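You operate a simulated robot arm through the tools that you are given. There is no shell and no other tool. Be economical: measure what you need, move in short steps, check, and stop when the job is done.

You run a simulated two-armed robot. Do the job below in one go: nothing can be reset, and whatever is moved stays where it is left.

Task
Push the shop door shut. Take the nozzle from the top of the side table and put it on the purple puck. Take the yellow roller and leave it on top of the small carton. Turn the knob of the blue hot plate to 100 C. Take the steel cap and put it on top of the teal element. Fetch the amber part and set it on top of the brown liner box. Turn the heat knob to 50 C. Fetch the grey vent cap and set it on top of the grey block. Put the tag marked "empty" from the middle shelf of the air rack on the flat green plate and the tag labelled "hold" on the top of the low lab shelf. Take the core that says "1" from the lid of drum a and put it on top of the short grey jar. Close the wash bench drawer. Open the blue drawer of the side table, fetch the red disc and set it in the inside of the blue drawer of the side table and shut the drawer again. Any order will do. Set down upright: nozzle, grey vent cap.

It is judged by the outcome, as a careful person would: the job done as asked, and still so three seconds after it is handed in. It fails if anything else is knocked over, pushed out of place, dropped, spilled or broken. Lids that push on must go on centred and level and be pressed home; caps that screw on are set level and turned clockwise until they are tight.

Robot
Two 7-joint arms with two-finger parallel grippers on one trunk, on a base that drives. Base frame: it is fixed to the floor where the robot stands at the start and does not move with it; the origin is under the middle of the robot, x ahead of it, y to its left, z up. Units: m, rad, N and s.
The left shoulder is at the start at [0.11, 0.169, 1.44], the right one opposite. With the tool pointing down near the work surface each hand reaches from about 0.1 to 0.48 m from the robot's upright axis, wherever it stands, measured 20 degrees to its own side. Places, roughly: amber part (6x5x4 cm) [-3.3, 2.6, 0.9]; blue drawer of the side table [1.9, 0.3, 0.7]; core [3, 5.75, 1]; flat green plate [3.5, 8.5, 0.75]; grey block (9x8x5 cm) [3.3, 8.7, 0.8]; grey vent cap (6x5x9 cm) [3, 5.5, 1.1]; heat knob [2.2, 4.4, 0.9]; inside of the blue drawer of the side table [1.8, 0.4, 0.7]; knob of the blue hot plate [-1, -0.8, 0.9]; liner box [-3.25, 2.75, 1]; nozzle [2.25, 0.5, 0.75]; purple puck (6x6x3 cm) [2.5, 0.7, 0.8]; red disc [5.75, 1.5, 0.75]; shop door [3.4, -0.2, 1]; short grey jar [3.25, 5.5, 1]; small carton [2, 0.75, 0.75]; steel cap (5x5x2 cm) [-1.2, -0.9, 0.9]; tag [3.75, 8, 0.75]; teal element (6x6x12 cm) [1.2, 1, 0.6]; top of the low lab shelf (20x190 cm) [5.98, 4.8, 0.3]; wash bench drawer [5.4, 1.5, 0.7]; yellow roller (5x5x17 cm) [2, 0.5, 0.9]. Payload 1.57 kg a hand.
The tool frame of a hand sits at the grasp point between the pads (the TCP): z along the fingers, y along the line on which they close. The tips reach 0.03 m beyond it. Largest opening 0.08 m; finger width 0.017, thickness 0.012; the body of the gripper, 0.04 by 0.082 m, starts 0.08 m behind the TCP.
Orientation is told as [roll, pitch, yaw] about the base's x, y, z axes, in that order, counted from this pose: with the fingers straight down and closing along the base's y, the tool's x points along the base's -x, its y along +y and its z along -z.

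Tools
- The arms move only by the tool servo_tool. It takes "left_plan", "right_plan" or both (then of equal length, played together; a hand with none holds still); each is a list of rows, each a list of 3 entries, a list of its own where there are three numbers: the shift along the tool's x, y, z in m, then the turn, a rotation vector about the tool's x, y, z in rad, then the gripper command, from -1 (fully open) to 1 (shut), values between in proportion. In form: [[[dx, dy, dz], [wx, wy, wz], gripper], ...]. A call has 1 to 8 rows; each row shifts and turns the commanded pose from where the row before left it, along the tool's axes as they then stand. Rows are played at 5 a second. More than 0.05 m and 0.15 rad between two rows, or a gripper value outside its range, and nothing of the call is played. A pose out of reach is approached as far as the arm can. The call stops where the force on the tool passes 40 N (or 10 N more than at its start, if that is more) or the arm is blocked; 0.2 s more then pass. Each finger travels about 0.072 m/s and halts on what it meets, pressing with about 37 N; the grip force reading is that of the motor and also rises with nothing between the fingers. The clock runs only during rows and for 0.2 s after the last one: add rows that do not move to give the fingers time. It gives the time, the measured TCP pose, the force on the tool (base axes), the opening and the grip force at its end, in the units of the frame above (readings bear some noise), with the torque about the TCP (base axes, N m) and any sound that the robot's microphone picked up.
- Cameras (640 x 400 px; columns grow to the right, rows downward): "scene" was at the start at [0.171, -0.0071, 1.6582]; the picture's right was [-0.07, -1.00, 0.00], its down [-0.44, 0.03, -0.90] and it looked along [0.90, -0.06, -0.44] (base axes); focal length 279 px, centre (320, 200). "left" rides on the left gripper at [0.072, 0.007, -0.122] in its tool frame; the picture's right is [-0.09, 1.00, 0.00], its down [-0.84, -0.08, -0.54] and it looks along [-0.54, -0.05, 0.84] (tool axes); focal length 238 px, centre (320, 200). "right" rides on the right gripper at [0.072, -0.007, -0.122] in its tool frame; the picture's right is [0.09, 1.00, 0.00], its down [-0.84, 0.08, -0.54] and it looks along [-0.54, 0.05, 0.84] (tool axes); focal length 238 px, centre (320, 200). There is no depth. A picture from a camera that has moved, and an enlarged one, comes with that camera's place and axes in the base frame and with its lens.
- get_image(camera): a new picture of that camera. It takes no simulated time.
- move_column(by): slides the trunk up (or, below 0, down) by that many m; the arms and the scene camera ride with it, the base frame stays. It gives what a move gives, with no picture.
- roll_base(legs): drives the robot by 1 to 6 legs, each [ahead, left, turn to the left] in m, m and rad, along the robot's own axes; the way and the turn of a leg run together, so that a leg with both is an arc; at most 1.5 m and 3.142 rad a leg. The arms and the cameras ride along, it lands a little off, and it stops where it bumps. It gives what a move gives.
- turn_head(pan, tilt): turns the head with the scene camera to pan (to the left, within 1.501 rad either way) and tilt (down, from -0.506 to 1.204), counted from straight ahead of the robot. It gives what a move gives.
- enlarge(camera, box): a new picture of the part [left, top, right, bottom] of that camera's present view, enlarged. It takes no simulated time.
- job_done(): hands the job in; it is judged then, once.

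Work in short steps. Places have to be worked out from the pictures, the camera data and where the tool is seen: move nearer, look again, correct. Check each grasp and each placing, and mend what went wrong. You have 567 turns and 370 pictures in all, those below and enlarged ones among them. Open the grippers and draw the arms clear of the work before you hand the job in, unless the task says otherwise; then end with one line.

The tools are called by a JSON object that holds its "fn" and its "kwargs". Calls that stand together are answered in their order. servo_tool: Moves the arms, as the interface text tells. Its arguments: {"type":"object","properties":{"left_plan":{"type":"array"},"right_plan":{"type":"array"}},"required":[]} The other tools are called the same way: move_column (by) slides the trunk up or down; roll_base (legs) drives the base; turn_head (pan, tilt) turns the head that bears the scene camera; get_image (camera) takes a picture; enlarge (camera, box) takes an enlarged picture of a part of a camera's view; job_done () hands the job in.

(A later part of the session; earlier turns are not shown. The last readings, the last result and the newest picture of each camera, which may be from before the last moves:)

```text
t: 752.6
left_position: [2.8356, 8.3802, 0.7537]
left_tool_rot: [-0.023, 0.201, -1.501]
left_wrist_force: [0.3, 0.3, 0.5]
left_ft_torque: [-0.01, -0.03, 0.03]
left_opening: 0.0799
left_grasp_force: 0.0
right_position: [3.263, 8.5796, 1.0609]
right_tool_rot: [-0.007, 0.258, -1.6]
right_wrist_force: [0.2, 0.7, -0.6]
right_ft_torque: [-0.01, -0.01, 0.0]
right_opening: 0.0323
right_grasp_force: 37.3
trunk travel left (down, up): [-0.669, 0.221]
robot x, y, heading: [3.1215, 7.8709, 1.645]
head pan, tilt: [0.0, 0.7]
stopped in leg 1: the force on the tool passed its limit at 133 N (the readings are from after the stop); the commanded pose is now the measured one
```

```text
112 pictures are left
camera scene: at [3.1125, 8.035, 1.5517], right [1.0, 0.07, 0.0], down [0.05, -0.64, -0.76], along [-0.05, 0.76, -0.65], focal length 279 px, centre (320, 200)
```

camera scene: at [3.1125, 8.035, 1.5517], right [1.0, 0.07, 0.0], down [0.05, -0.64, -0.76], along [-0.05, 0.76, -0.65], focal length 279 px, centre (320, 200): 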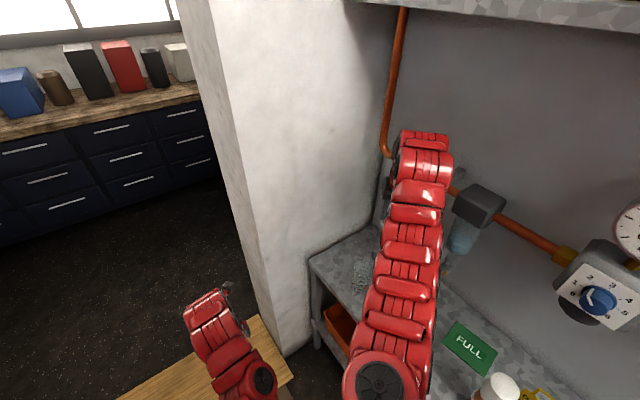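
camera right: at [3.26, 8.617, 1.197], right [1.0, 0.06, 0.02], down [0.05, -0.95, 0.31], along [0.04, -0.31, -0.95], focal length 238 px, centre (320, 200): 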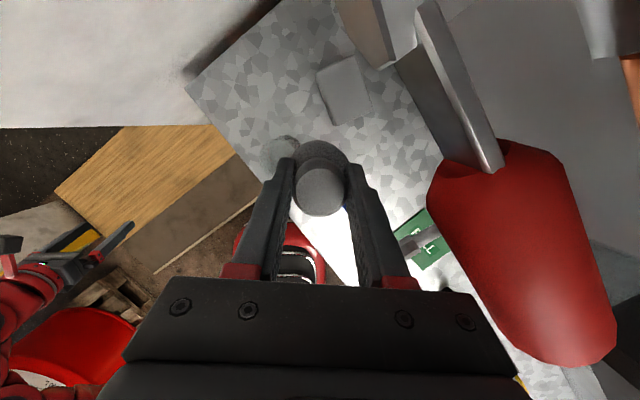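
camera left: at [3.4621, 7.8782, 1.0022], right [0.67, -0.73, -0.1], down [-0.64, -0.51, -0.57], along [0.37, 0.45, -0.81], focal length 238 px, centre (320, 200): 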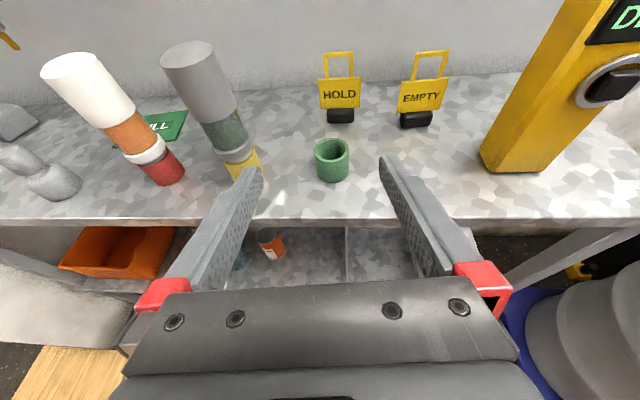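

The valve lever above blocks the vertical approach. I back straight out and will hand the cap over to the left arm, which can come in low from the left.

{"fn": "roll_base", "kwargs": {"legs": [[-0.22, 0, 0]]}}

{"fn": "get_image", "kwargs": {"camera": "right"}}

{"fn": "get_image", "kwargs": {"camera": "scene"}}

```text
t: 754.3
left_position: [2.8494, 8.158, 0.7532]
left_tool_rot: [-0.023, 0.203, -1.499]
left_wrist_force: [-0.1, -0.9, -0.2]
left_ft_torque: [0.02, 0.03, -0.02]
left_opening: 0.0799
left_grasp_force: 0.1
right_position: [3.2767, 8.3579, 1.0615]
right_tool_rot: [-0.007, 0.261, -1.597]
right_wrist_force: [0.1, -0.8, 0.0]
right_ft_torque: [0.02, 0.04, 0.03]
right_opening: 0.0324
right_grasp_force: 37.5
trunk travel left (down, up): [-0.669, 0.221]
robot x, y, heading: [3.1438, 7.641, 1.647]
head pan, tilt: [0.0, 0.7]
```

```text
111 pictures are left
camera right: at [3.2745, 8.396, 1.1978], right [1.0, 0.06, 0.02], down [0.06, -0.95, 0.31], along [0.04, -0.31, -0.95], focal length 238 px, centre (320, 200)
```

right: 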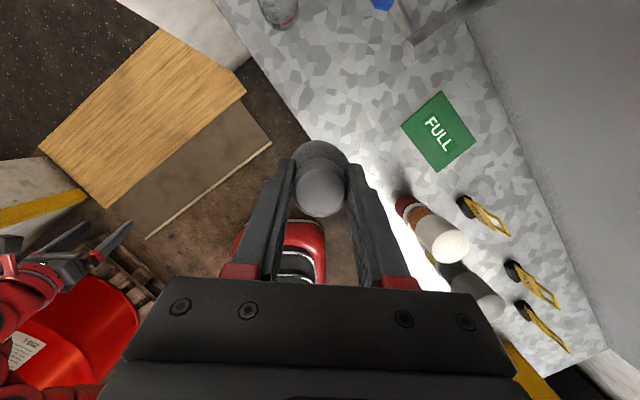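

```text
110 pictures are left
camera scene: at [3.1282, 7.8133, 1.5519], right [1.0, 0.07, 0.0], down [0.05, -0.64, -0.76], along [-0.06, 0.76, -0.64], focal length 279 px, centre (320, 200)
```

scene: 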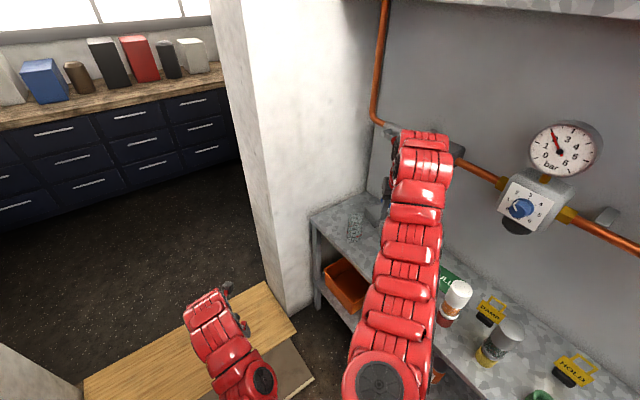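

{"fn": "servo_tool", "kwargs": {"right_plan": [[[0, 0.035, 0], [0, 0, 0], 0.5], [[0, 0.033, 0], [0, 0, 0], 0.5], [[0, 0, 0], [0, 0, 0], 0.5]]}}

{"fn": "roll_base", "kwargs": {"legs": [[0.025, 0, 0]]}}

{"fn": "move_column", "kwargs": {"by": -0.22}}

{"fn": "get_image", "kwargs": {"camera": "right"}}

```text
t: 755.1
left_position: [2.8501, 8.1582, 0.7524]
left_tool_rot: [-0.023, 0.201, -1.497]
left_wrist_force: [0.6, 0.6, 1.3]
left_ft_torque: [-0.02, 0.01, -0.02]
left_opening: 0.0802
left_grasp_force: 0.0
right_position: [3.3453, 8.3559, 1.0618]
right_tool_rot: [-0.007, 0.261, -1.596]
right_wrist_force: [0.0, 0.1, -0.6]
right_ft_torque: [0.0, -0.03, -0.01]
right_opening: 0.0324
right_grasp_force: 37.7
trunk travel left (down, up): [-0.669, 0.221]
robot x, y, heading: [3.1395, 7.6494, 1.642]
head pan, tilt: [0.0, 0.7]
```

```text
t: 755.9
left_position: [2.8491, 8.1824, 0.7536]
left_tool_rot: [-0.024, 0.203, -1.498]
left_wrist_force: [0.6, -0.5, 0.6]
left_ft_torque: [0.01, -0.01, -0.02]
left_opening: 0.0801
left_grasp_force: 0.2
right_position: [3.343, 8.3783, 1.0628]
right_tool_rot: [-0.005, 0.262, -1.596]
right_wrist_force: [0.4, 0.3, 0.4]
right_ft_torque: [0.02, -0.03, -0.01]
right_opening: 0.032
right_grasp_force: 37.1
trunk travel left (down, up): [-0.669, 0.221]
robot x, y, heading: [3.1377, 7.6746, 1.638]
head pan, tilt: [0.0, 0.7]
```

```text
t: 758.2
left_position: [2.8482, 8.1835, 0.5335]
left_tool_rot: [-0.024, 0.203, -1.498]
left_wrist_force: [1.2, 0.3, 0.0]
left_ft_torque: [0.01, -0.02, -0.01]
left_opening: 0.08
left_grasp_force: 0.1
right_position: [3.3443, 8.3799, 0.8413]
right_tool_rot: [-0.007, 0.26, -1.598]
right_wrist_force: [-0.7, 0.6, -0.3]
right_ft_torque: [0.03, 0.01, 0.03]
right_opening: 0.0321
right_grasp_force: 37.1
trunk travel left (down, up): [-0.449, 0.441]
robot x, y, heading: [3.1371, 7.6762, 1.646]
head pan, tilt: [0.0, 0.7]
```

```text
109 pictures are left
camera right: at [3.3407, 8.4184, 0.978], right [1.0, 0.06, 0.02], down [0.06, -0.95, 0.31], along [0.04, -0.31, -0.95], focal length 238 px, centre (320, 200)
```

right: 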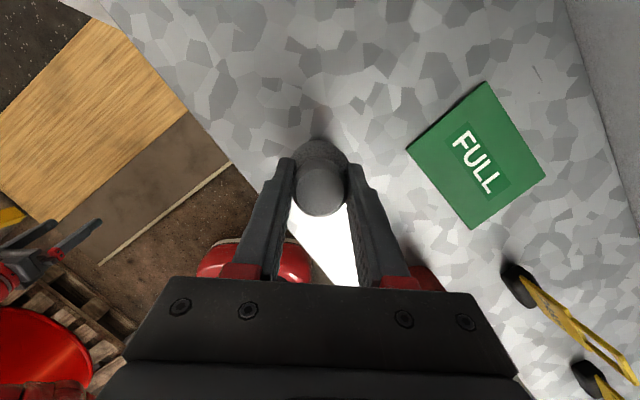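

Lower the last bit to the shelf in small steps.

{"fn": "move_column", "kwargs": {"by": -0.018}}

{"fn": "move_column", "kwargs": {"by": -0.008}}

```text
t: 758.9
left_position: [2.8483, 8.1832, 0.5145]
left_tool_rot: [-0.024, 0.203, -1.498]
left_wrist_force: [-0.2, 0.4, -0.3]
left_ft_torque: [0.02, -0.01, -0.04]
left_opening: 0.0802
left_grasp_force: 0.2
right_position: [3.3441, 8.3792, 0.8234]
right_tool_rot: [-0.008, 0.261, -1.598]
right_wrist_force: [0.1, 0.1, -0.8]
right_ft_torque: [0.02, 0.01, 0.02]
right_opening: 0.0318
right_grasp_force: 37.0
trunk travel left (down, up): [-0.431, 0.459]
robot x, y, heading: [3.1393, 7.6793, 1.647]
head pan, tilt: [0.0, 0.7]
```

```text
t: 759.5
left_position: [2.8483, 8.1829, 0.5076]
left_tool_rot: [-0.021, 0.203, -1.498]
left_wrist_force: [-1.2, -1.1, 0.4]
left_ft_torque: [-0.01, -0.01, 0.01]
left_opening: 0.0801
left_grasp_force: 0.1
right_position: [3.3435, 8.3792, 0.8176]
right_tool_rot: [-0.008, 0.265, -1.597]
right_wrist_force: [1.5, 4.1, 16.6]
right_ft_torque: [0.6, -0.35, -0.01]
right_opening: 0.0324
right_grasp_force: 36.8
trunk travel left (down, up): [-0.423, 0.467]
robot x, y, heading: [3.1384, 7.6742, 1.649]
head pan, tilt: [0.0, 0.7]
```

{"fn": "servo_tool", "kwargs": {"right_plan": [[[0, 0, 0], [0, 0, 0], 0.1], [[0, 0, 0], [0, 0, 0], -0.3], [[0, 0, 0], [0, 0, 0], -0.7], [[0, 0, 0], [0, 0, 0], -1], [[0, 0, 0], [0, 0, 0], -1]]}}

{"fn": "move_column", "kwargs": {"by": 0.25}}

{"fn": "roll_base", "kwargs": {"legs": [[-0.4, 0, 0]]}}

{"fn": "get_image", "kwargs": {"camera": "scene"}}

```text
t: 760.6
left_position: [2.849, 8.1825, 0.5068]
left_tool_rot: [-0.022, 0.204, -1.498]
left_wrist_force: [0.0, 0.2, 0.2]
left_ft_torque: [0.01, 0.01, 0.0]
left_opening: 0.0799
left_grasp_force: 0.1
right_position: [3.3441, 8.3801, 0.8152]
right_tool_rot: [-0.008, 0.26, -1.596]
right_wrist_force: [-0.9, -0.6, 0.0]
right_ft_torque: [-0.01, 0.02, -0.01]
right_opening: 0.08
right_grasp_force: 0.1
trunk travel left (down, up): [-0.423, 0.467]
robot x, y, heading: [3.1385, 7.6751, 1.644]
head pan, tilt: [0.0, 0.7]
```

```text
t: 763.2
left_position: [2.848, 8.1832, 0.7572]
left_tool_rot: [-0.024, 0.204, -1.497]
left_wrist_force: [0.9, 0.6, 0.2]
left_ft_torque: [-0.05, 0.03, 0.0]
left_opening: 0.0801
left_grasp_force: 0.0
right_position: [3.3435, 8.3805, 1.0655]
right_tool_rot: [-0.008, 0.259, -1.595]
right_wrist_force: [0.0, 0.3, 0.2]
right_ft_torque: [0.0, 0.01, 0.01]
right_opening: 0.0797
right_grasp_force: 0.1
trunk travel left (down, up): [-0.673, 0.217]
robot x, y, heading: [3.1407, 7.6748, 1.648]
head pan, tilt: [0.0, 0.7]
```

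```text
t: 765.8
left_position: [2.8764, 7.777, 0.7575]
left_tool_rot: [-0.023, 0.202, -1.492]
left_wrist_force: [0.6, 0.1, -0.6]
left_ft_torque: [0.01, 0.0, 0.02]
left_opening: 0.08
left_grasp_force: 0.0
right_position: [3.3707, 7.9755, 1.0652]
right_tool_rot: [-0.006, 0.259, -1.593]
right_wrist_force: [0.4, 0.6, -0.1]
right_ft_torque: [0.01, 0.0, -0.01]
right_opening: 0.0801
right_grasp_force: 0.0
trunk travel left (down, up): [-0.673, 0.217]
robot x, y, heading: [3.1731, 7.2673, 1.649]
head pan, tilt: [0.0, 0.7]
```

```text
108 pictures are left
camera scene: at [3.156, 7.4331, 1.5559], right [1.0, 0.08, 0.0], down [0.05, -0.64, -0.76], along [-0.06, 0.76, -0.64], focal length 279 px, centre (320, 200)
```

scene: 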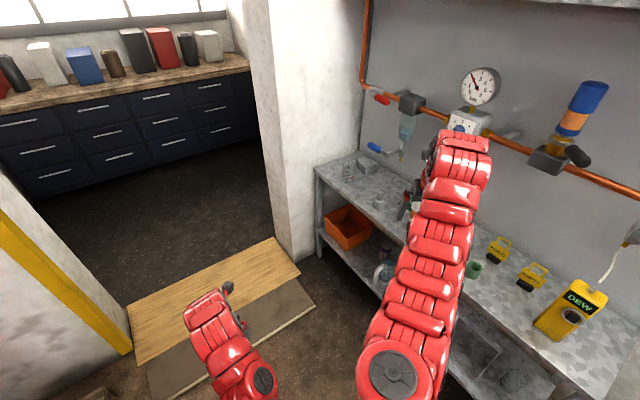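

I stow the right hand low and close, then turn back to face the rack and prepare the left hand.

{"fn": "servo_tool", "kwargs": {"right_plan": [[[-0.012, 0, 0.043], [0, 0, 0], -1], [[-0.012, 0, 0.043], [0, 0, 0], -1], [[-0.012, 0, 0.043], [0, 0, 0], -1], [[-0.012, 0, 0.043], [0, 0, 0], -1], [[-0.012, 0, 0.043], [0, 0, 0], -1], [[-0.02, 0, 0.04], [0, 0, 0], -1], [[-0.03, 0, 0.03], [0, 0, 0], -1], [[-0.03, 0, 0.03], [0, 0, 0], -1]]}}

{"fn": "servo_tool", "kwargs": {"right_plan": [[[-0.035, 0, 0.02], [0, 0, 0], -1], [[-0.04, 0, 0.01], [0, 0, 0], -1], [[-0.04, 0, 0.01], [0, 0, 0], -1], [[-0.04, 0, 0], [0, 0, 0], -1], [[0, 0, 0], [0, 0, 0], -1]]}}

{"fn": "roll_base", "kwargs": {"legs": [[0, 0, -0.9]]}}

```text
t: 767.5
left_position: [2.8759, 7.7774, 0.7568]
left_tool_rot: [-0.023, 0.203, -1.494]
left_wrist_force: [0.4, -0.8, 0.3]
left_ft_torque: [0.0, -0.01, -0.04]
left_opening: 0.0801
left_grasp_force: 0.0
right_position: [3.3677, 7.9223, 0.7267]
right_tool_rot: [-0.006, 0.261, -1.594]
right_wrist_force: [-0.7, 0.1, 0.4]
right_ft_torque: [-0.01, -0.02, 0.03]
right_opening: 0.0799
right_grasp_force: 0.1
trunk travel left (down, up): [-0.673, 0.217]
robot x, y, heading: [3.1692, 7.2676, 1.648]
head pan, tilt: [0.0, 0.7]
```

```text
t: 768.8
left_position: [2.8756, 7.7775, 0.7567]
left_tool_rot: [-0.023, 0.204, -1.491]
left_wrist_force: [0.0, -0.8, 0.6]
left_ft_torque: [-0.02, -0.01, 0.0]
left_opening: 0.0798
left_grasp_force: 0.0
right_position: [3.3634, 7.7832, 0.6489]
right_tool_rot: [-0.007, 0.26, -1.595]
right_wrist_force: [-0.1, 0.7, 0.7]
right_ft_torque: [-0.02, -0.02, 0.01]
right_opening: 0.0801
right_grasp_force: 0.0
trunk travel left (down, up): [-0.673, 0.217]
robot x, y, heading: [3.1716, 7.2721, 1.645]
head pan, tilt: [0.0, 0.7]
```

```text
t: 771.5
left_position: [3.3843, 7.8149, 0.7563]
left_tool_rot: [-0.023, 0.202, -2.393]
left_wrist_force: [-1.2, -0.1, 0.2]
left_ft_torque: [-0.03, 0.01, -0.03]
left_opening: 0.0798
left_grasp_force: 0.1
right_position: [3.6923, 7.4367, 0.6483]
right_tool_rot: [-0.008, 0.259, -2.492]
right_wrist_force: [0.4, -1.0, -0.2]
right_ft_torque: [-0.02, -0.01, 0.0]
right_opening: 0.0802
right_grasp_force: 0.0
trunk travel left (down, up): [-0.673, 0.217]
robot x, y, heading: [3.1725, 7.27, 0.751]
head pan, tilt: [0.0, 0.7]
```

{"fn": "servo_tool", "kwargs": {"left_plan": [[[0.028, 0, 0], [0, 0.145, 0], -1], [[0.028, 0, 0], [0, 0.145, 0], -1], [[0.028, 0, 0], [0, 0.145, 0], -1], [[0.028, 0, 0], [0, 0.145, 0], -1], [[0.028, 0, 0], [0, 0.145, 0], -1], [[0.028, 0, 0], [0, 0.145, 0], -1], [[0, 0, 0], [0, 0, 0], -1]]}}

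{"fn": "get_image", "kwargs": {"camera": "left"}}

```text
t: 773.1
left_position: [3.487, 7.9094, 0.8446]
left_tool_rot: [-0.047, 1.075, -2.427]
left_wrist_force: [-0.2, 0.2, 0.5]
left_ft_torque: [-0.04, -0.01, -0.01]
left_opening: 0.08
left_grasp_force: 0.0
right_position: [3.6928, 7.4366, 0.6488]
right_tool_rot: [-0.007, 0.26, -2.493]
right_wrist_force: [0.5, 0.5, 0.7]
right_ft_torque: [0.01, 0.0, -0.01]
right_opening: 0.0799
right_grasp_force: 0.0
trunk travel left (down, up): [-0.673, 0.217]
robot x, y, heading: [3.1704, 7.2679, 0.746]
head pan, tilt: [0.0, 0.7]
```

```text
107 pictures are left
camera left: at [3.4378, 7.8527, 0.9664], right [0.65, -0.75, -0.1], down [-0.7, -0.54, -0.48], along [0.3, 0.38, -0.87], focal length 238 px, centre (320, 200)
```

left: 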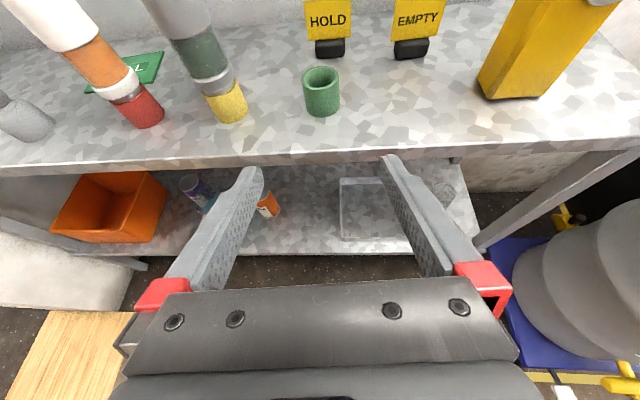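

The left hand is ready (heading 0.71, 28° below horizontal). I shift base and arm left toward the cap.

{"fn": "servo_tool", "kwargs": {"left_plan": [[[0, -0.04, 0], [0, 0, 0], -1], [[0, -0.04, 0], [0, 0, 0], -1], [[0, -0.04, 0], [0, 0, 0], -1], [[0, -0.03, 0], [0, 0, 0], -1], [[0, 0, 0], [0, 0, 0], -1]]}}

{"fn": "roll_base", "kwargs": {"legs": [[0, 0.3, 0]]}}

{"fn": "get_image", "kwargs": {"camera": "left"}}

```text
t: 774.3
left_position: [3.3844, 8.0166, 0.8488]
left_tool_rot: [-0.045, 1.07, -2.428]
left_wrist_force: [0.5, -0.3, 0.4]
left_ft_torque: [-0.01, 0.01, -0.03]
left_opening: 0.08
left_grasp_force: 0.0
right_position: [3.6923, 7.4352, 0.6471]
right_tool_rot: [-0.008, 0.26, -2.491]
right_wrist_force: [0.2, -0.2, -0.9]
right_ft_torque: [0.01, -0.01, 0.01]
right_opening: 0.0799
right_grasp_force: 0.0
trunk travel left (down, up): [-0.673, 0.217]
robot x, y, heading: [3.1694, 7.2695, 0.748]
head pan, tilt: [0.0, 0.7]
```

```text
t: 776.3
left_position: [3.1789, 8.2384, 0.848]
left_tool_rot: [-0.045, 1.071, -2.427]
left_wrist_force: [-0.2, 0.3, -1.0]
left_ft_torque: [-0.01, -0.05, -0.03]
left_opening: 0.08
left_grasp_force: 0.0
right_position: [3.4868, 7.6574, 0.6486]
right_tool_rot: [-0.007, 0.26, -2.492]
right_wrist_force: [0.2, -0.8, 0.0]
right_ft_torque: [-0.02, 0.03, 0.01]
right_opening: 0.08
right_grasp_force: 0.1
trunk travel left (down, up): [-0.673, 0.217]
robot x, y, heading: [2.965, 7.4921, 0.747]
head pan, tilt: [0.0, 0.7]
```

```text
106 pictures are left
camera left: at [3.1313, 8.1822, 0.9696], right [0.65, -0.75, -0.1], down [-0.7, -0.54, -0.47], along [0.3, 0.38, -0.87], focal length 238 px, centre (320, 200)
```

left: 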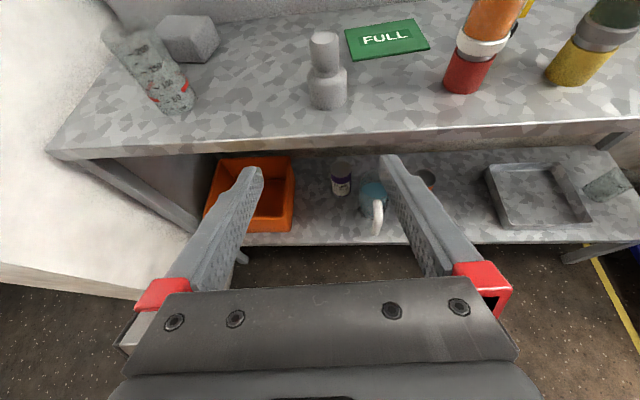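

The cap is straight ahead, 22 cm. Base ahead 8 cm, then the arm the rest.

{"fn": "roll_base", "kwargs": {"legs": [[0.1, 0, 0]]}}

{"fn": "servo_tool", "kwargs": {"left_plan": [[[0.012, 0, 0.04], [0, 0, 0], -1], [[0.012, 0, 0.04], [0, 0, 0], -1], [[0, 0, 0], [0, 0, 0], -1]]}}

{"fn": "get_image", "kwargs": {"camera": "left"}}

```text
t: 777.5
left_position: [3.2509, 8.3048, 0.8473]
left_tool_rot: [-0.047, 1.072, -2.429]
left_wrist_force: [0.1, 0.2, -0.4]
left_ft_torque: [-0.02, -0.04, 0.04]
left_opening: 0.08
left_grasp_force: 0.0
right_position: [3.56, 7.7245, 0.6466]
right_tool_rot: [-0.007, 0.259, -2.491]
right_wrist_force: [0.6, 0.1, 0.3]
right_ft_torque: [-0.03, -0.02, 0.0]
right_opening: 0.0803
right_grasp_force: 0.1
trunk travel left (down, up): [-0.673, 0.217]
robot x, y, heading: [3.034, 7.5552, 0.749]
head pan, tilt: [0.0, 0.7]
```

```text
t: 778.3
left_position: [3.3098, 8.3606, 0.8324]
left_tool_rot: [-0.047, 1.074, -2.427]
left_wrist_force: [-0.2, 0.6, 0.7]
left_ft_torque: [-0.03, 0.02, 0.06]
left_opening: 0.0799
left_grasp_force: 0.0
right_position: [3.5593, 7.7233, 0.6489]
right_tool_rot: [-0.01, 0.262, -2.493]
right_wrist_force: [-0.2, -0.6, -0.4]
right_ft_torque: [0.02, -0.01, 0.01]
right_opening: 0.0798
right_grasp_force: 0.0
trunk travel left (down, up): [-0.673, 0.217]
robot x, y, heading: [3.0387, 7.5576, 0.749]
head pan, tilt: [0.0, 0.7]
```

```text
105 pictures are left
camera left: at [3.2621, 8.3047, 0.9539], right [0.65, -0.75, -0.1], down [-0.7, -0.54, -0.47], along [0.3, 0.38, -0.87], focal length 238 px, centre (320, 200)
```

left: 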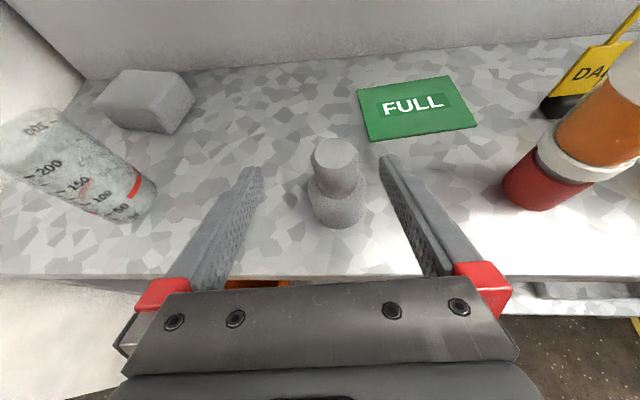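

{"fn": "servo_tool", "kwargs": {"left_plan": [[[-0.002, 0.007, 0.024], [0, 0, 0], -1], [[0, 0, 0.022], [0, 0, 0], -1], [[0, 0, 0], [0, 0, 0], -1]]}}

{"fn": "get_image", "kwargs": {"camera": "left"}}

```text
t: 779.1
left_position: [3.3443, 8.3824, 0.8064]
left_tool_rot: [-0.047, 1.073, -2.43]
left_wrist_force: [-0.5, -0.4, 0.1]
left_ft_torque: [0.0, 0.01, 0.01]
left_opening: 0.08
left_grasp_force: 0.1
right_position: [3.5585, 7.7243, 0.6476]
right_tool_rot: [-0.007, 0.262, -2.491]
right_wrist_force: [0.2, -1.2, -0.1]
right_ft_torque: [0.01, 0.03, 0.02]
right_opening: 0.0799
right_grasp_force: 0.2
trunk travel left (down, up): [-0.673, 0.217]
robot x, y, heading: [3.0373, 7.5575, 0.749]
head pan, tilt: [0.0, 0.7]
```

```text
104 pictures are left
camera left: at [3.2964, 8.3263, 0.9292], right [0.65, -0.76, -0.1], down [-0.7, -0.53, -0.47], along [0.3, 0.38, -0.87], focal length 238 px, centre (320, 200)
```

left: 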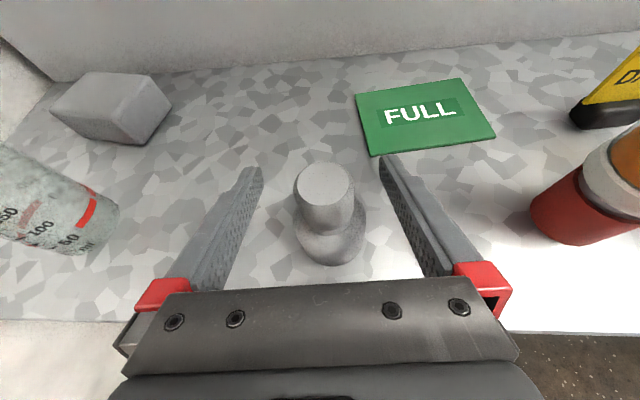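

{"fn": "servo_tool", "kwargs": {"left_plan": [[[0, 0.002, 0], [0, 0, 0], -0.5], [[0, 0, 0], [0, 0, 0], 0], [[0, 0, 0], [0, 0, 0], 0.4], [[0, 0, 0], [0, 0, 0], 0.5], [[0, 0, 0], [0, 0, 0], 0.5]]}}

{"fn": "servo_tool", "kwargs": {"left_plan": [[[0.0176, 0, -0.0096], [0, 0, 0], 0.5], [[0.035, 0, -0.019], [0, 0, 0], 0.5], [[0.026, 0, -0.0144], [0, 0, 0], 0.5], [[0, 0, 0], [0, 0, 0], 0.5]]}}

{"fn": "get_image", "kwargs": {"camera": "left"}}

```text
t: 780.3
left_position: [3.3452, 8.3817, 0.8075]
left_tool_rot: [-0.049, 1.073, -2.43]
left_wrist_force: [1.0, -0.3, 1.3]
left_ft_torque: [-0.01, -0.14, 0.01]
left_opening: 0.0314
left_grasp_force: 36.7
right_position: [3.5595, 7.7245, 0.6485]
right_tool_rot: [-0.009, 0.261, -2.492]
right_wrist_force: [-0.6, 0.3, 0.0]
right_ft_torque: [0.0, 0.0, -0.01]
right_opening: 0.0797
right_grasp_force: 0.1
trunk travel left (down, up): [-0.673, 0.217]
robot x, y, heading: [3.0393, 7.5517, 0.748]
head pan, tilt: [0.0, 0.7]
```

```text
t: 781.3
left_position: [3.3479, 8.381, 0.898]
left_tool_rot: [-0.045, 1.072, -2.428]
left_wrist_force: [0.3, -0.1, -0.1]
left_ft_torque: [0.01, 0.01, 0.0]
left_opening: 0.0317
left_grasp_force: 37.3
right_position: [3.559, 7.7242, 0.6473]
right_tool_rot: [-0.008, 0.26, -2.492]
right_wrist_force: [-0.1, -0.2, -0.4]
right_ft_torque: [-0.05, -0.05, 0.01]
right_opening: 0.0801
right_grasp_force: 0.0
trunk travel left (down, up): [-0.673, 0.217]
robot x, y, heading: [3.0371, 7.5545, 0.749]
head pan, tilt: [0.0, 0.7]
```

```text
103 pictures are left
camera left: at [3.2996, 8.3251, 1.0194], right [0.65, -0.76, -0.1], down [-0.7, -0.54, -0.47], along [0.3, 0.38, -0.87], focal length 238 px, centre (320, 200)
```

left: 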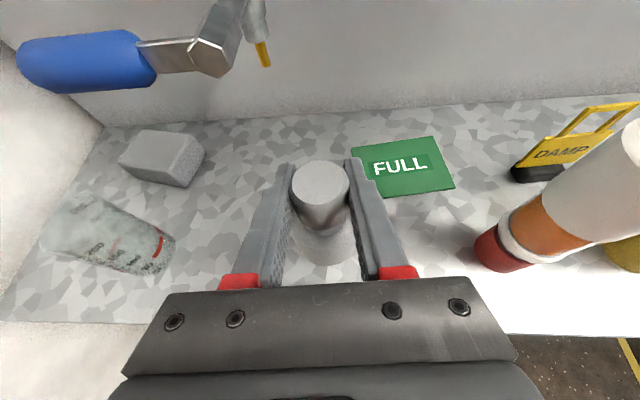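

The cap is held by the left hand. I raise it, shift arm and base left (passing over the glass), then go forward beside the handle.

{"fn": "servo_tool", "kwargs": {"left_plan": [[[0.035, 0, -0.019], [0, 0, 0], 0.5], [[0.026, 0, -0.0144], [0, 0, 0], 0.5], [[0, -0.035, 0], [0, 0, 0], 0.5], [[0, -0.035, 0], [0, 0, 0], 0.5], [[0, -0.034, 0], [0, 0, 0], 0.5], [[0, 0, 0], [0, 0, 0], 0.5]]}}

{"fn": "roll_base", "kwargs": {"legs": [[0, 0.127, 0]]}}

{"fn": "get_image", "kwargs": {"camera": "left"}}

```text
t: 782.7
left_position: [3.2776, 8.4543, 0.9404]
left_tool_rot: [-0.048, 1.074, -2.429]
left_wrist_force: [-0.7, 0.0, -0.2]
left_ft_torque: [-0.02, -0.01, 0.05]
left_opening: 0.0319
left_grasp_force: 36.9
left hand out of reach, approached as far as the arm can: row 2
right_position: [3.5589, 7.7252, 0.648]
right_tool_rot: [-0.008, 0.261, -2.492]
right_wrist_force: [0.1, 0.0, -0.7]
right_ft_torque: [0.02, 0.0, -0.02]
right_opening: 0.08
right_grasp_force: 0.1
trunk travel left (down, up): [-0.673, 0.217]
robot x, y, heading: [3.0344, 7.5579, 0.746]
head pan, tilt: [0.0, 0.7]
```

```text
t: 783.9
left_position: [3.1877, 8.5477, 0.9388]
left_tool_rot: [-0.045, 1.072, -2.425]
left_wrist_force: [0.4, 0.6, 0.4]
left_ft_torque: [-0.01, 0.02, -0.03]
left_opening: 0.0316
left_grasp_force: 36.9
right_position: [3.4729, 7.8186, 0.6474]
right_tool_rot: [-0.009, 0.26, -2.489]
right_wrist_force: [0.9, -0.5, 0.3]
right_ft_torque: [0.01, -0.03, 0.02]
right_opening: 0.0799
right_grasp_force: 0.1
trunk travel left (down, up): [-0.673, 0.217]
robot x, y, heading: [2.9485, 7.648, 0.751]
head pan, tilt: [0.0, 0.7]
```

```text
102 pictures are left
camera left: at [3.1404, 8.4928, 1.0615], right [0.65, -0.75, -0.1], down [-0.7, -0.54, -0.47], along [0.3, 0.38, -0.87], focal length 238 px, centre (320, 200)
```

left: 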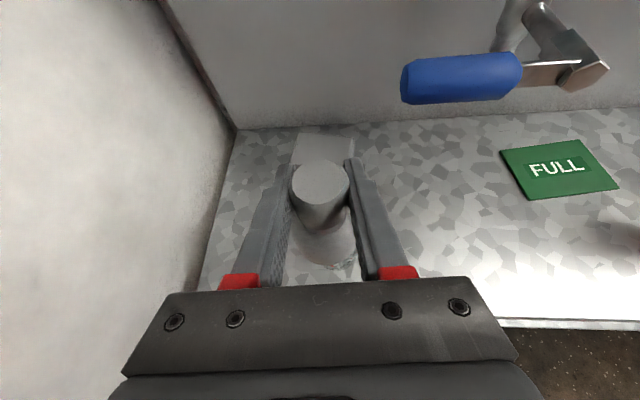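

The cap is quite close above the glass; I raise the trunk 4 cm and look again.

{"fn": "move_column", "kwargs": {"by": 0.04}}

{"fn": "get_image", "kwargs": {"camera": "scene"}}

{"fn": "enlarge", "kwargs": {"camera": "left", "box": [220, 120, 420, 300]}}

```text
t: 784.8
left_position: [3.1879, 8.5482, 0.9806]
left_tool_rot: [-0.045, 1.07, -2.428]
left_wrist_force: [0.2, -0.1, -0.5]
left_ft_torque: [0.0, 0.0, 0.08]
left_opening: 0.0318
left_grasp_force: 36.9
right_position: [3.4728, 7.8179, 0.688]
right_tool_rot: [-0.009, 0.26, -2.49]
right_wrist_force: [0.0, 0.2, -0.5]
right_ft_torque: [-0.03, -0.01, -0.03]
right_opening: 0.08
right_grasp_force: 0.1
trunk travel left (down, up): [-0.713, 0.177]
robot x, y, heading: [2.9507, 7.6527, 0.75]
head pan, tilt: [0.0, 0.7]
```

```text
101 pictures are left
camera scene: at [3.0706, 7.762, 1.5958], right [0.68, -0.73, 0.0], down [-0.47, -0.44, -0.76], along [0.56, 0.52, -0.64], focal length 279 px, centre (320, 200)
```

scene: 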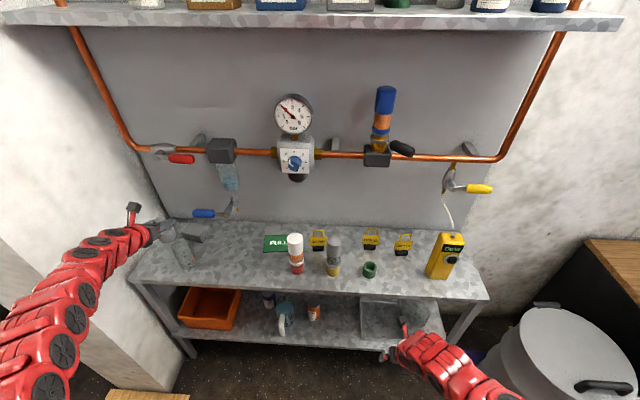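

```text
2.22 times, centred on (320, 210) of left
camera zoom: at [3.141, 8.4927, 1.1014], right [0.65, -0.75, -0.1], down [-0.7, -0.54, -0.47], along [0.3, 0.38, -0.87], focal length 530 px, centre (320, 178)
```

zoom: 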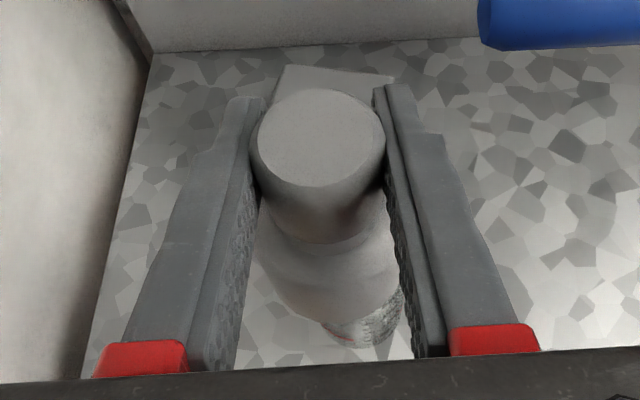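

The glass is fine and the block lies straight ahead. Advance 0.15 m.

{"fn": "roll_base", "kwargs": {"legs": [[0.1, -0.004, 0]]}}

{"fn": "get_image", "kwargs": {"camera": "left"}}

```text
t: 785.9
left_position: [3.2629, 8.6138, 0.9793]
left_tool_rot: [-0.046, 1.072, -2.426]
left_wrist_force: [-0.3, -0.2, -1.2]
left_ft_torque: [-0.02, 0.0, -0.02]
left_opening: 0.0315
left_grasp_force: 36.8
right_position: [3.549, 7.8832, 0.6885]
right_tool_rot: [-0.007, 0.259, -2.489]
right_wrist_force: [0.3, -0.4, -0.6]
right_ft_torque: [0.02, -0.02, -0.02]
right_opening: 0.08
right_grasp_force: 0.1
trunk travel left (down, up): [-0.713, 0.177]
robot x, y, heading: [3.0256, 7.7152, 0.757]
head pan, tilt: [0.0, 0.7]
```

```text
99 pictures are left
camera left: at [3.2158, 8.5579, 1.1014], right [0.65, -0.75, -0.1], down [-0.7, -0.54, -0.47], along [0.3, 0.38, -0.87], focal length 238 px, centre (320, 200)
```

left: 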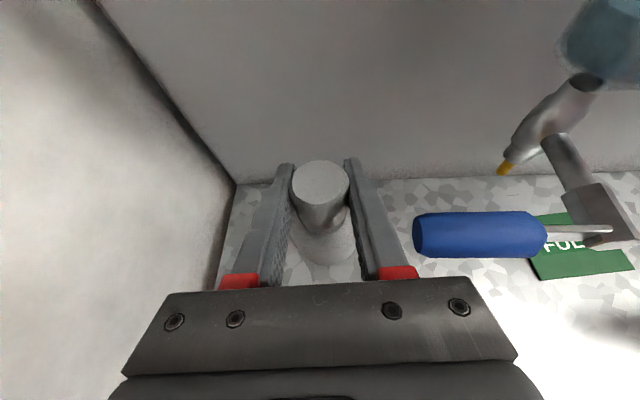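

{"fn": "roll_base", "kwargs": {"legs": [[0.042, -0.002, 0]]}}

{"fn": "servo_tool", "kwargs": {"left_plan": [[[-0.035, 0, 0.019], [0, 0, 0], 0.5], [[-0.026, 0, 0.0144], [0, 0, 0], 0.5], [[0, 0, 0], [0, 0, 0], 0.5]]}}

{"fn": "get_image", "kwargs": {"camera": "left"}}

{"fn": "enlarge", "kwargs": {"camera": "scene", "box": [100, 160, 300, 310]}}

```text
t: 786.8
left_position: [3.2932, 8.6389, 0.9809]
left_tool_rot: [-0.044, 1.072, -2.427]
left_wrist_force: [-0.2, 0.0, 0.1]
left_ft_torque: [-0.02, -0.02, 0.02]
left_opening: 0.0314
left_grasp_force: 36.9
right_position: [3.5788, 7.9089, 0.6883]
right_tool_rot: [-0.009, 0.263, -2.492]
right_wrist_force: [0.1, 0.4, 0.4]
right_ft_torque: [-0.02, 0.0, 0.02]
right_opening: 0.0799
right_grasp_force: 0.1
trunk travel left (down, up): [-0.713, 0.177]
robot x, y, heading: [3.0566, 7.7402, 0.75]
head pan, tilt: [0.0, 0.7]
```

```text
t: 787.6
left_position: [3.2926, 8.6402, 0.9112]
left_tool_rot: [-0.046, 1.073, -2.426]
left_wrist_force: [0.8, 0.3, -1.4]
left_ft_torque: [0.02, 0.01, 0.01]
left_opening: 0.0316
left_grasp_force: 36.9
right_position: [3.5784, 7.9097, 0.6878]
right_tool_rot: [-0.006, 0.262, -2.492]
right_wrist_force: [-0.4, 0.5, -0.6]
right_ft_torque: [0.06, -0.02, 0.03]
right_opening: 0.0801
right_grasp_force: 0.2
trunk travel left (down, up): [-0.713, 0.177]
robot x, y, heading: [3.0561, 7.7399, 0.749]
head pan, tilt: [0.0, 0.7]
```

```text
98 pictures are left
camera left: at [3.2451, 8.5844, 1.0324], right [0.65, -0.75, -0.1], down [-0.7, -0.54, -0.48], along [0.3, 0.38, -0.87], focal length 238 px, centre (320, 200)
```

left: 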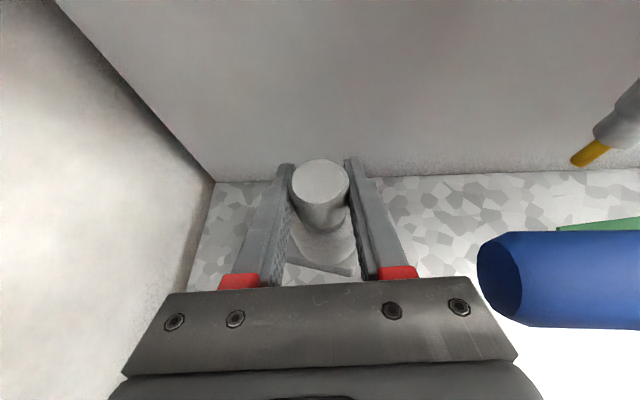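

```text
2.67 times, centred on (200, 235) of scene
camera zoom: at [3.175, 7.8525, 1.596], right [0.68, -0.73, 0.0], down [-0.47, -0.44, -0.77], along [0.56, 0.52, -0.64], focal length 744 px, centre (640, 107)
```

zoom: 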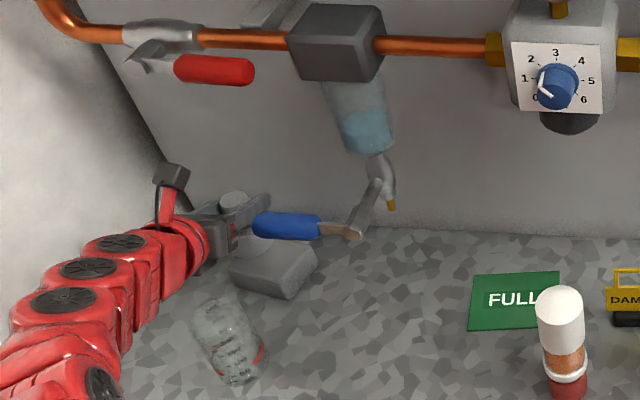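

The cap is still ~2.5 cm short of the block centre; advance 2 cm and lower to contact.

{"fn": "servo_tool", "kwargs": {"left_plan": [[[0.0096, 0.002, 0.0176], [0, 0, 0], 0.5], [[-0.0176, 0, 0.0096], [0, 0, 0], 0.5], [[-0.0088, 0, 0.0048], [0, 0, 0], 0.5], [[-0.0044, 0, 0.0024], [0, 0, 0], 0.5], [[-0.0044, 0, 0.0024], [0, 0, 0], 0.5], [[-0.0035, 0, 0.0019], [0, 0, 0], 0.5], [[0, 0, 0], [0, 0, 0], 0.5]]}}

{"fn": "enlarge", "kwargs": {"camera": "scene", "box": [100, 160, 300, 310]}}

{"fn": "get_image", "kwargs": {"camera": "left"}}

```text
t: 789.2
left_position: [3.2879, 8.6367, 0.8814]
left_tool_rot: [-0.046, 1.072, -2.427]
left_wrist_force: [0.8, -0.3, -0.2]
left_ft_torque: [-0.03, -0.01, 0.05]
left_opening: 0.0316
left_grasp_force: 37.3
left hand out of reach, approached as far as the arm can: row 1, 2, 3, 5
right_position: [3.5795, 7.9096, 0.6894]
right_tool_rot: [-0.007, 0.262, -2.49]
right_wrist_force: [0.2, 0.3, 0.7]
right_ft_torque: [0.04, 0.01, 0.0]
right_opening: 0.08
right_grasp_force: 0.0
trunk travel left (down, up): [-0.713, 0.177]
robot x, y, heading: [3.0553, 7.7419, 0.745]
head pan, tilt: [0.0, 0.7]
```

```text
2.67 times, centred on (200, 235) of scene
camera zoom: at [3.1758, 7.853, 1.5959], right [0.68, -0.73, 0.0], down [-0.47, -0.44, -0.76], along [0.56, 0.52, -0.64], focal length 744 px, centre (640, 107)
```

zoom: 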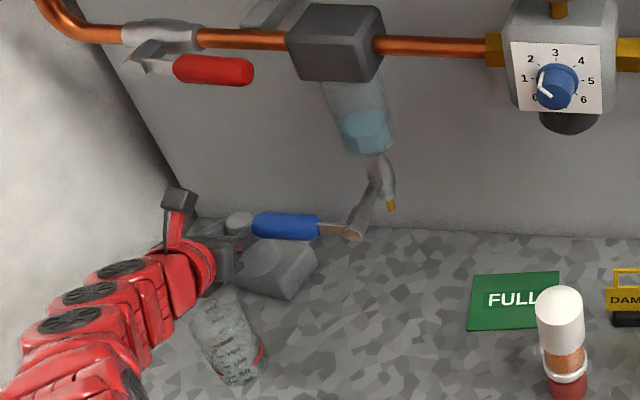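

```text
95 pictures are left
camera left: at [3.2404, 8.5799, 1.0029], right [0.65, -0.75, -0.1], down [-0.7, -0.54, -0.47], along [0.3, 0.38, -0.87], focal length 238 px, centre (320, 200)
```

left: 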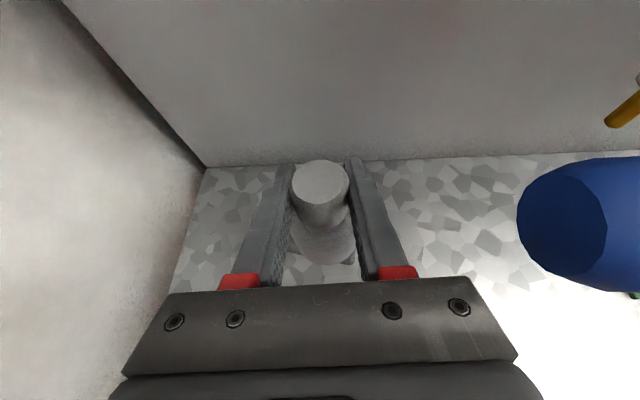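

{"fn": "roll_base", "kwargs": {"legs": [[0.028, 0, 0]]}}

{"fn": "get_image", "kwargs": {"camera": "left"}}

{"fn": "enlarge", "kwargs": {"camera": "scene", "box": [120, 200, 260, 300]}}

```text
t: 790.0
left_position: [3.3056, 8.6546, 0.8833]
left_tool_rot: [-0.046, 1.074, -2.423]
left_wrist_force: [-0.5, 0.3, -0.5]
left_ft_torque: [0.02, 0.0, 0.0]
left_opening: 0.0316
left_grasp_force: 36.6
right_position: [3.5977, 7.9268, 0.6885]
right_tool_rot: [-0.007, 0.263, -2.489]
right_wrist_force: [0.4, -1.1, -0.6]
right_ft_torque: [0.02, -0.03, -0.02]
right_opening: 0.0799
right_grasp_force: 0.1
trunk travel left (down, up): [-0.713, 0.177]
robot x, y, heading: [3.0768, 7.7592, 0.753]
head pan, tilt: [0.0, 0.7]
```

```text
94 pictures are left
camera left: at [3.2585, 8.5978, 1.004], right [0.65, -0.75, -0.1], down [-0.7, -0.54, -0.48], along [0.3, 0.38, -0.87], focal length 238 px, centre (320, 200)
```

left: 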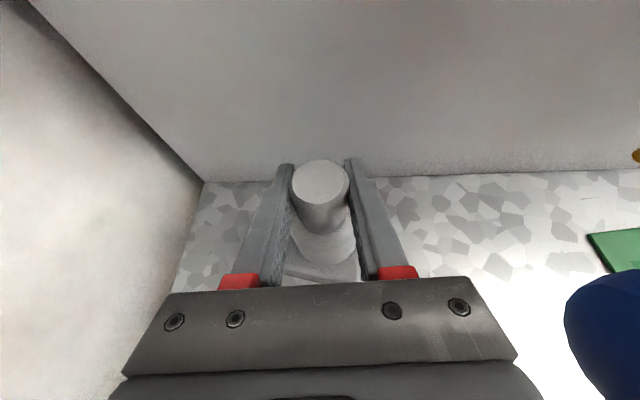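

```text
4.00 times, centred on (190, 250) of scene
camera zoom: at [3.1945, 7.8701, 1.5962], right [0.68, -0.73, 0.0], down [-0.47, -0.44, -0.77], along [0.56, 0.52, -0.64], focal length 1116 px, centre (840, 0)
```

zoom: 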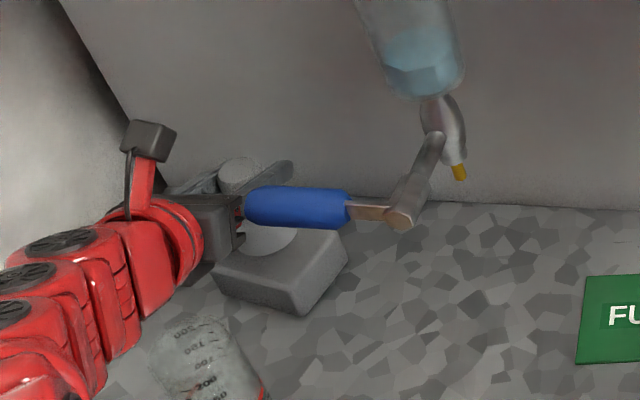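

Well centred on the block. Lower with the trunk in small steps.

{"fn": "move_column", "kwargs": {"by": -0.012}}

{"fn": "move_column", "kwargs": {"by": -0.006}}

{"fn": "get_image", "kwargs": {"camera": "left"}}

```text
t: 790.6
left_position: [3.3075, 8.6547, 0.8682]
left_tool_rot: [-0.045, 1.072, -2.424]
left_wrist_force: [0.4, 0.1, -0.2]
left_ft_torque: [0.03, 0.01, 0.0]
left_opening: 0.0316
left_grasp_force: 36.8
right_position: [3.5977, 7.9284, 0.6753]
right_tool_rot: [-0.007, 0.258, -2.489]
right_wrist_force: [0.5, 0.1, -0.2]
right_ft_torque: [0.01, 0.01, 0.03]
right_opening: 0.0798
right_grasp_force: 0.0
trunk travel left (down, up): [-0.701, 0.189]
robot x, y, heading: [3.0812, 7.758, 0.748]
head pan, tilt: [0.0, 0.7]
```

```text
t: 791.2
left_position: [3.3075, 8.6542, 0.8639]
left_tool_rot: [-0.045, 1.071, -2.425]
left_wrist_force: [0.5, -0.3, -0.7]
left_ft_torque: [0.01, 0.01, 0.0]
left_opening: 0.0315
left_grasp_force: 36.6
right_position: [3.5988, 7.9284, 0.6707]
right_tool_rot: [-0.008, 0.263, -2.488]
right_wrist_force: [-0.2, 0.2, -0.2]
right_ft_torque: [-0.04, -0.01, -0.02]
right_opening: 0.0801
right_grasp_force: 0.1
trunk travel left (down, up): [-0.695, 0.195]
robot x, y, heading: [3.0776, 7.7625, 0.75]
head pan, tilt: [0.0, 0.7]
```

```text
92 pictures are left
camera left: at [3.2595, 8.5988, 0.9847], right [0.65, -0.75, -0.1], down [-0.7, -0.54, -0.47], along [0.3, 0.38, -0.87], focal length 238 px, centre (320, 200)
```

left: 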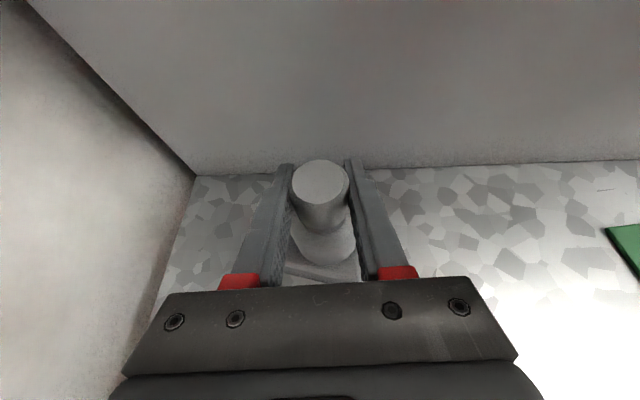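

{"fn": "move_column", "kwargs": {"by": -0.005}}

{"fn": "move_column", "kwargs": {"by": -0.005}}

```text
t: 791.7
left_position: [3.307, 8.655, 0.8587]
left_tool_rot: [-0.045, 1.072, -2.424]
left_wrist_force: [0.3, 0.0, -0.7]
left_ft_torque: [-0.01, -0.02, 0.0]
left_opening: 0.0316
left_grasp_force: 37.0
right_position: [3.599, 7.9282, 0.6648]
right_tool_rot: [-0.009, 0.261, -2.489]
right_wrist_force: [-0.6, -0.5, 0.2]
right_ft_torque: [0.01, 0.01, -0.01]
right_opening: 0.0801
right_grasp_force: 0.1
trunk travel left (down, up): [-0.69, 0.2]
robot x, y, heading: [3.072, 7.763, 0.755]
head pan, tilt: [0.0, 0.7]
```

```text
t: 792.2
left_position: [3.3067, 8.6544, 0.8528]
left_tool_rot: [-0.047, 1.072, -2.425]
left_wrist_force: [0.0, 0.8, -0.4]
left_ft_torque: [0.03, 0.02, -0.02]
left_opening: 0.0315
left_grasp_force: 37.4
right_position: [3.5985, 7.9279, 0.6591]
right_tool_rot: [-0.006, 0.262, -2.489]
right_wrist_force: [0.1, -0.3, -0.4]
right_ft_torque: [0.01, 0.0, 0.0]
right_opening: 0.0801
right_grasp_force: 0.1
trunk travel left (down, up): [-0.685, 0.205]
robot x, y, heading: [3.0756, 7.7576, 0.749]
head pan, tilt: [0.0, 0.7]
```

{"fn": "move_column", "kwargs": {"by": -0.005}}

{"fn": "move_column", "kwargs": {"by": -0.004}}

{"fn": "enlarge", "kwargs": {"camera": "left", "box": [250, 150, 390, 290]}}

```text
t: 792.8
left_position: [3.3057, 8.6543, 0.8521]
left_tool_rot: [-0.048, 1.076, -2.428]
left_wrist_force: [-0.7, 1.2, 13.1]
left_ft_torque: [-0.2, -0.17, 0.0]
left_opening: 0.0317
left_grasp_force: 36.3
right_position: [3.5982, 7.9265, 0.6558]
right_tool_rot: [-0.008, 0.264, -2.487]
right_wrist_force: [0.5, 0.1, 0.4]
right_ft_torque: [-0.03, 0.0, 0.05]
right_opening: 0.08
right_grasp_force: 0.0
trunk travel left (down, up): [-0.68, 0.21]
robot x, y, heading: [3.0784, 7.7609, 0.754]
head pan, tilt: [0.0, 0.7]
```

```text
t: 793.3
left_position: [3.3069, 8.6543, 0.8494]
left_tool_rot: [-0.052, 1.079, -2.429]
left_wrist_force: [0.5, 7.6, 26.7]
left_ft_torque: [-0.08, -0.14, 0.04]
left_opening: 0.0322
left_grasp_force: 36.8
right_position: [3.5981, 7.9264, 0.6518]
right_tool_rot: [-0.009, 0.263, -2.488]
right_wrist_force: [-0.4, 0.4, -0.5]
right_ft_torque: [0.0, 0.02, -0.01]
right_opening: 0.0802
right_grasp_force: 0.1
trunk travel left (down, up): [-0.676, 0.214]
robot x, y, heading: [3.0773, 7.7593, 0.751]
head pan, tilt: [0.0, 0.7]
```

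```text
2.86 times, centred on (320, 220) of left
camera zoom: at [3.2585, 8.5972, 0.9703], right [0.65, -0.75, -0.11], down [-0.69, -0.54, -0.48], along [0.3, 0.39, -0.87], focal length 681 px, centre (320, 143)
```

zoom: 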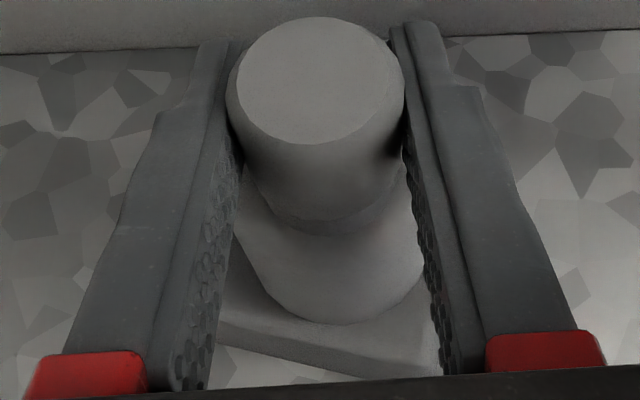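

In contact on the block. Ease up slightly, open, and back out the way I came.

{"fn": "move_column", "kwargs": {"by": 0.004}}

{"fn": "servo_tool", "kwargs": {"left_plan": [[[0, 0, 0], [0, 0, 0], 0.1], [[0, 0, 0], [0, 0, 0], -0.2], [[0, 0, 0], [0, 0, 0], -0.5], [[0, 0, 0], [0, 0, 0], -0.5], [[0, 0, 0], [0, 0, 0], -0.5]]}}

{"fn": "get_image", "kwargs": {"camera": "left"}}

```text
t: 793.8
left_position: [3.307, 8.6536, 0.8488]
left_tool_rot: [-0.047, 1.074, -2.428]
left_wrist_force: [1.2, 8.1, 16.5]
left_ft_torque: [0.27, -0.29, 0.08]
left_opening: 0.0318
left_grasp_force: 37.1
right_position: [3.5978, 7.9274, 0.656]
right_tool_rot: [-0.008, 0.263, -2.489]
right_wrist_force: [0.5, 0.8, 0.1]
right_ft_torque: [-0.01, -0.03, -0.01]
right_opening: 0.0799
right_grasp_force: 0.1
trunk travel left (down, up): [-0.68, 0.21]
robot x, y, heading: [3.0748, 7.761, 0.751]
head pan, tilt: [0.0, 0.7]
```

```text
t: 795.0
left_position: [3.3067, 8.655, 0.8483]
left_tool_rot: [-0.047, 1.071, -2.425]
left_wrist_force: [-0.4, 0.1, -0.8]
left_ft_torque: [-0.01, -0.02, -0.02]
left_opening: 0.06
left_grasp_force: 0.1
right_position: [3.5991, 7.9289, 0.6543]
right_tool_rot: [-0.008, 0.262, -2.49]
right_wrist_force: [-0.3, 0.0, -0.2]
right_ft_torque: [0.02, 0.03, 0.01]
right_opening: 0.0801
right_grasp_force: 0.0
trunk travel left (down, up): [-0.68, 0.21]
robot x, y, heading: [3.0752, 7.7623, 0.755]
head pan, tilt: [0.0, 0.7]
```

```text
90 pictures are left
camera left: at [3.2594, 8.5986, 0.9698], right [0.65, -0.75, -0.1], down [-0.7, -0.54, -0.47], along [0.3, 0.38, -0.87], focal length 238 px, centre (320, 200)
```

left: 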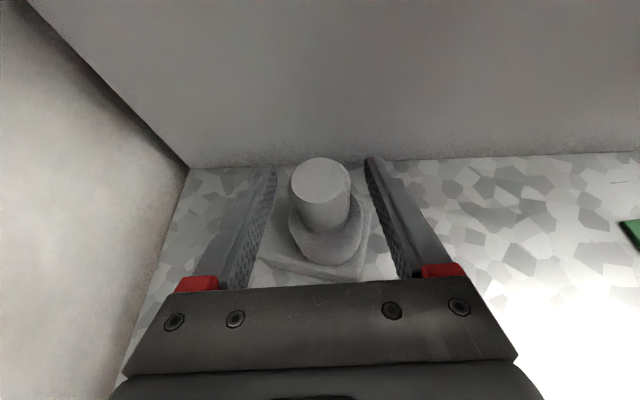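

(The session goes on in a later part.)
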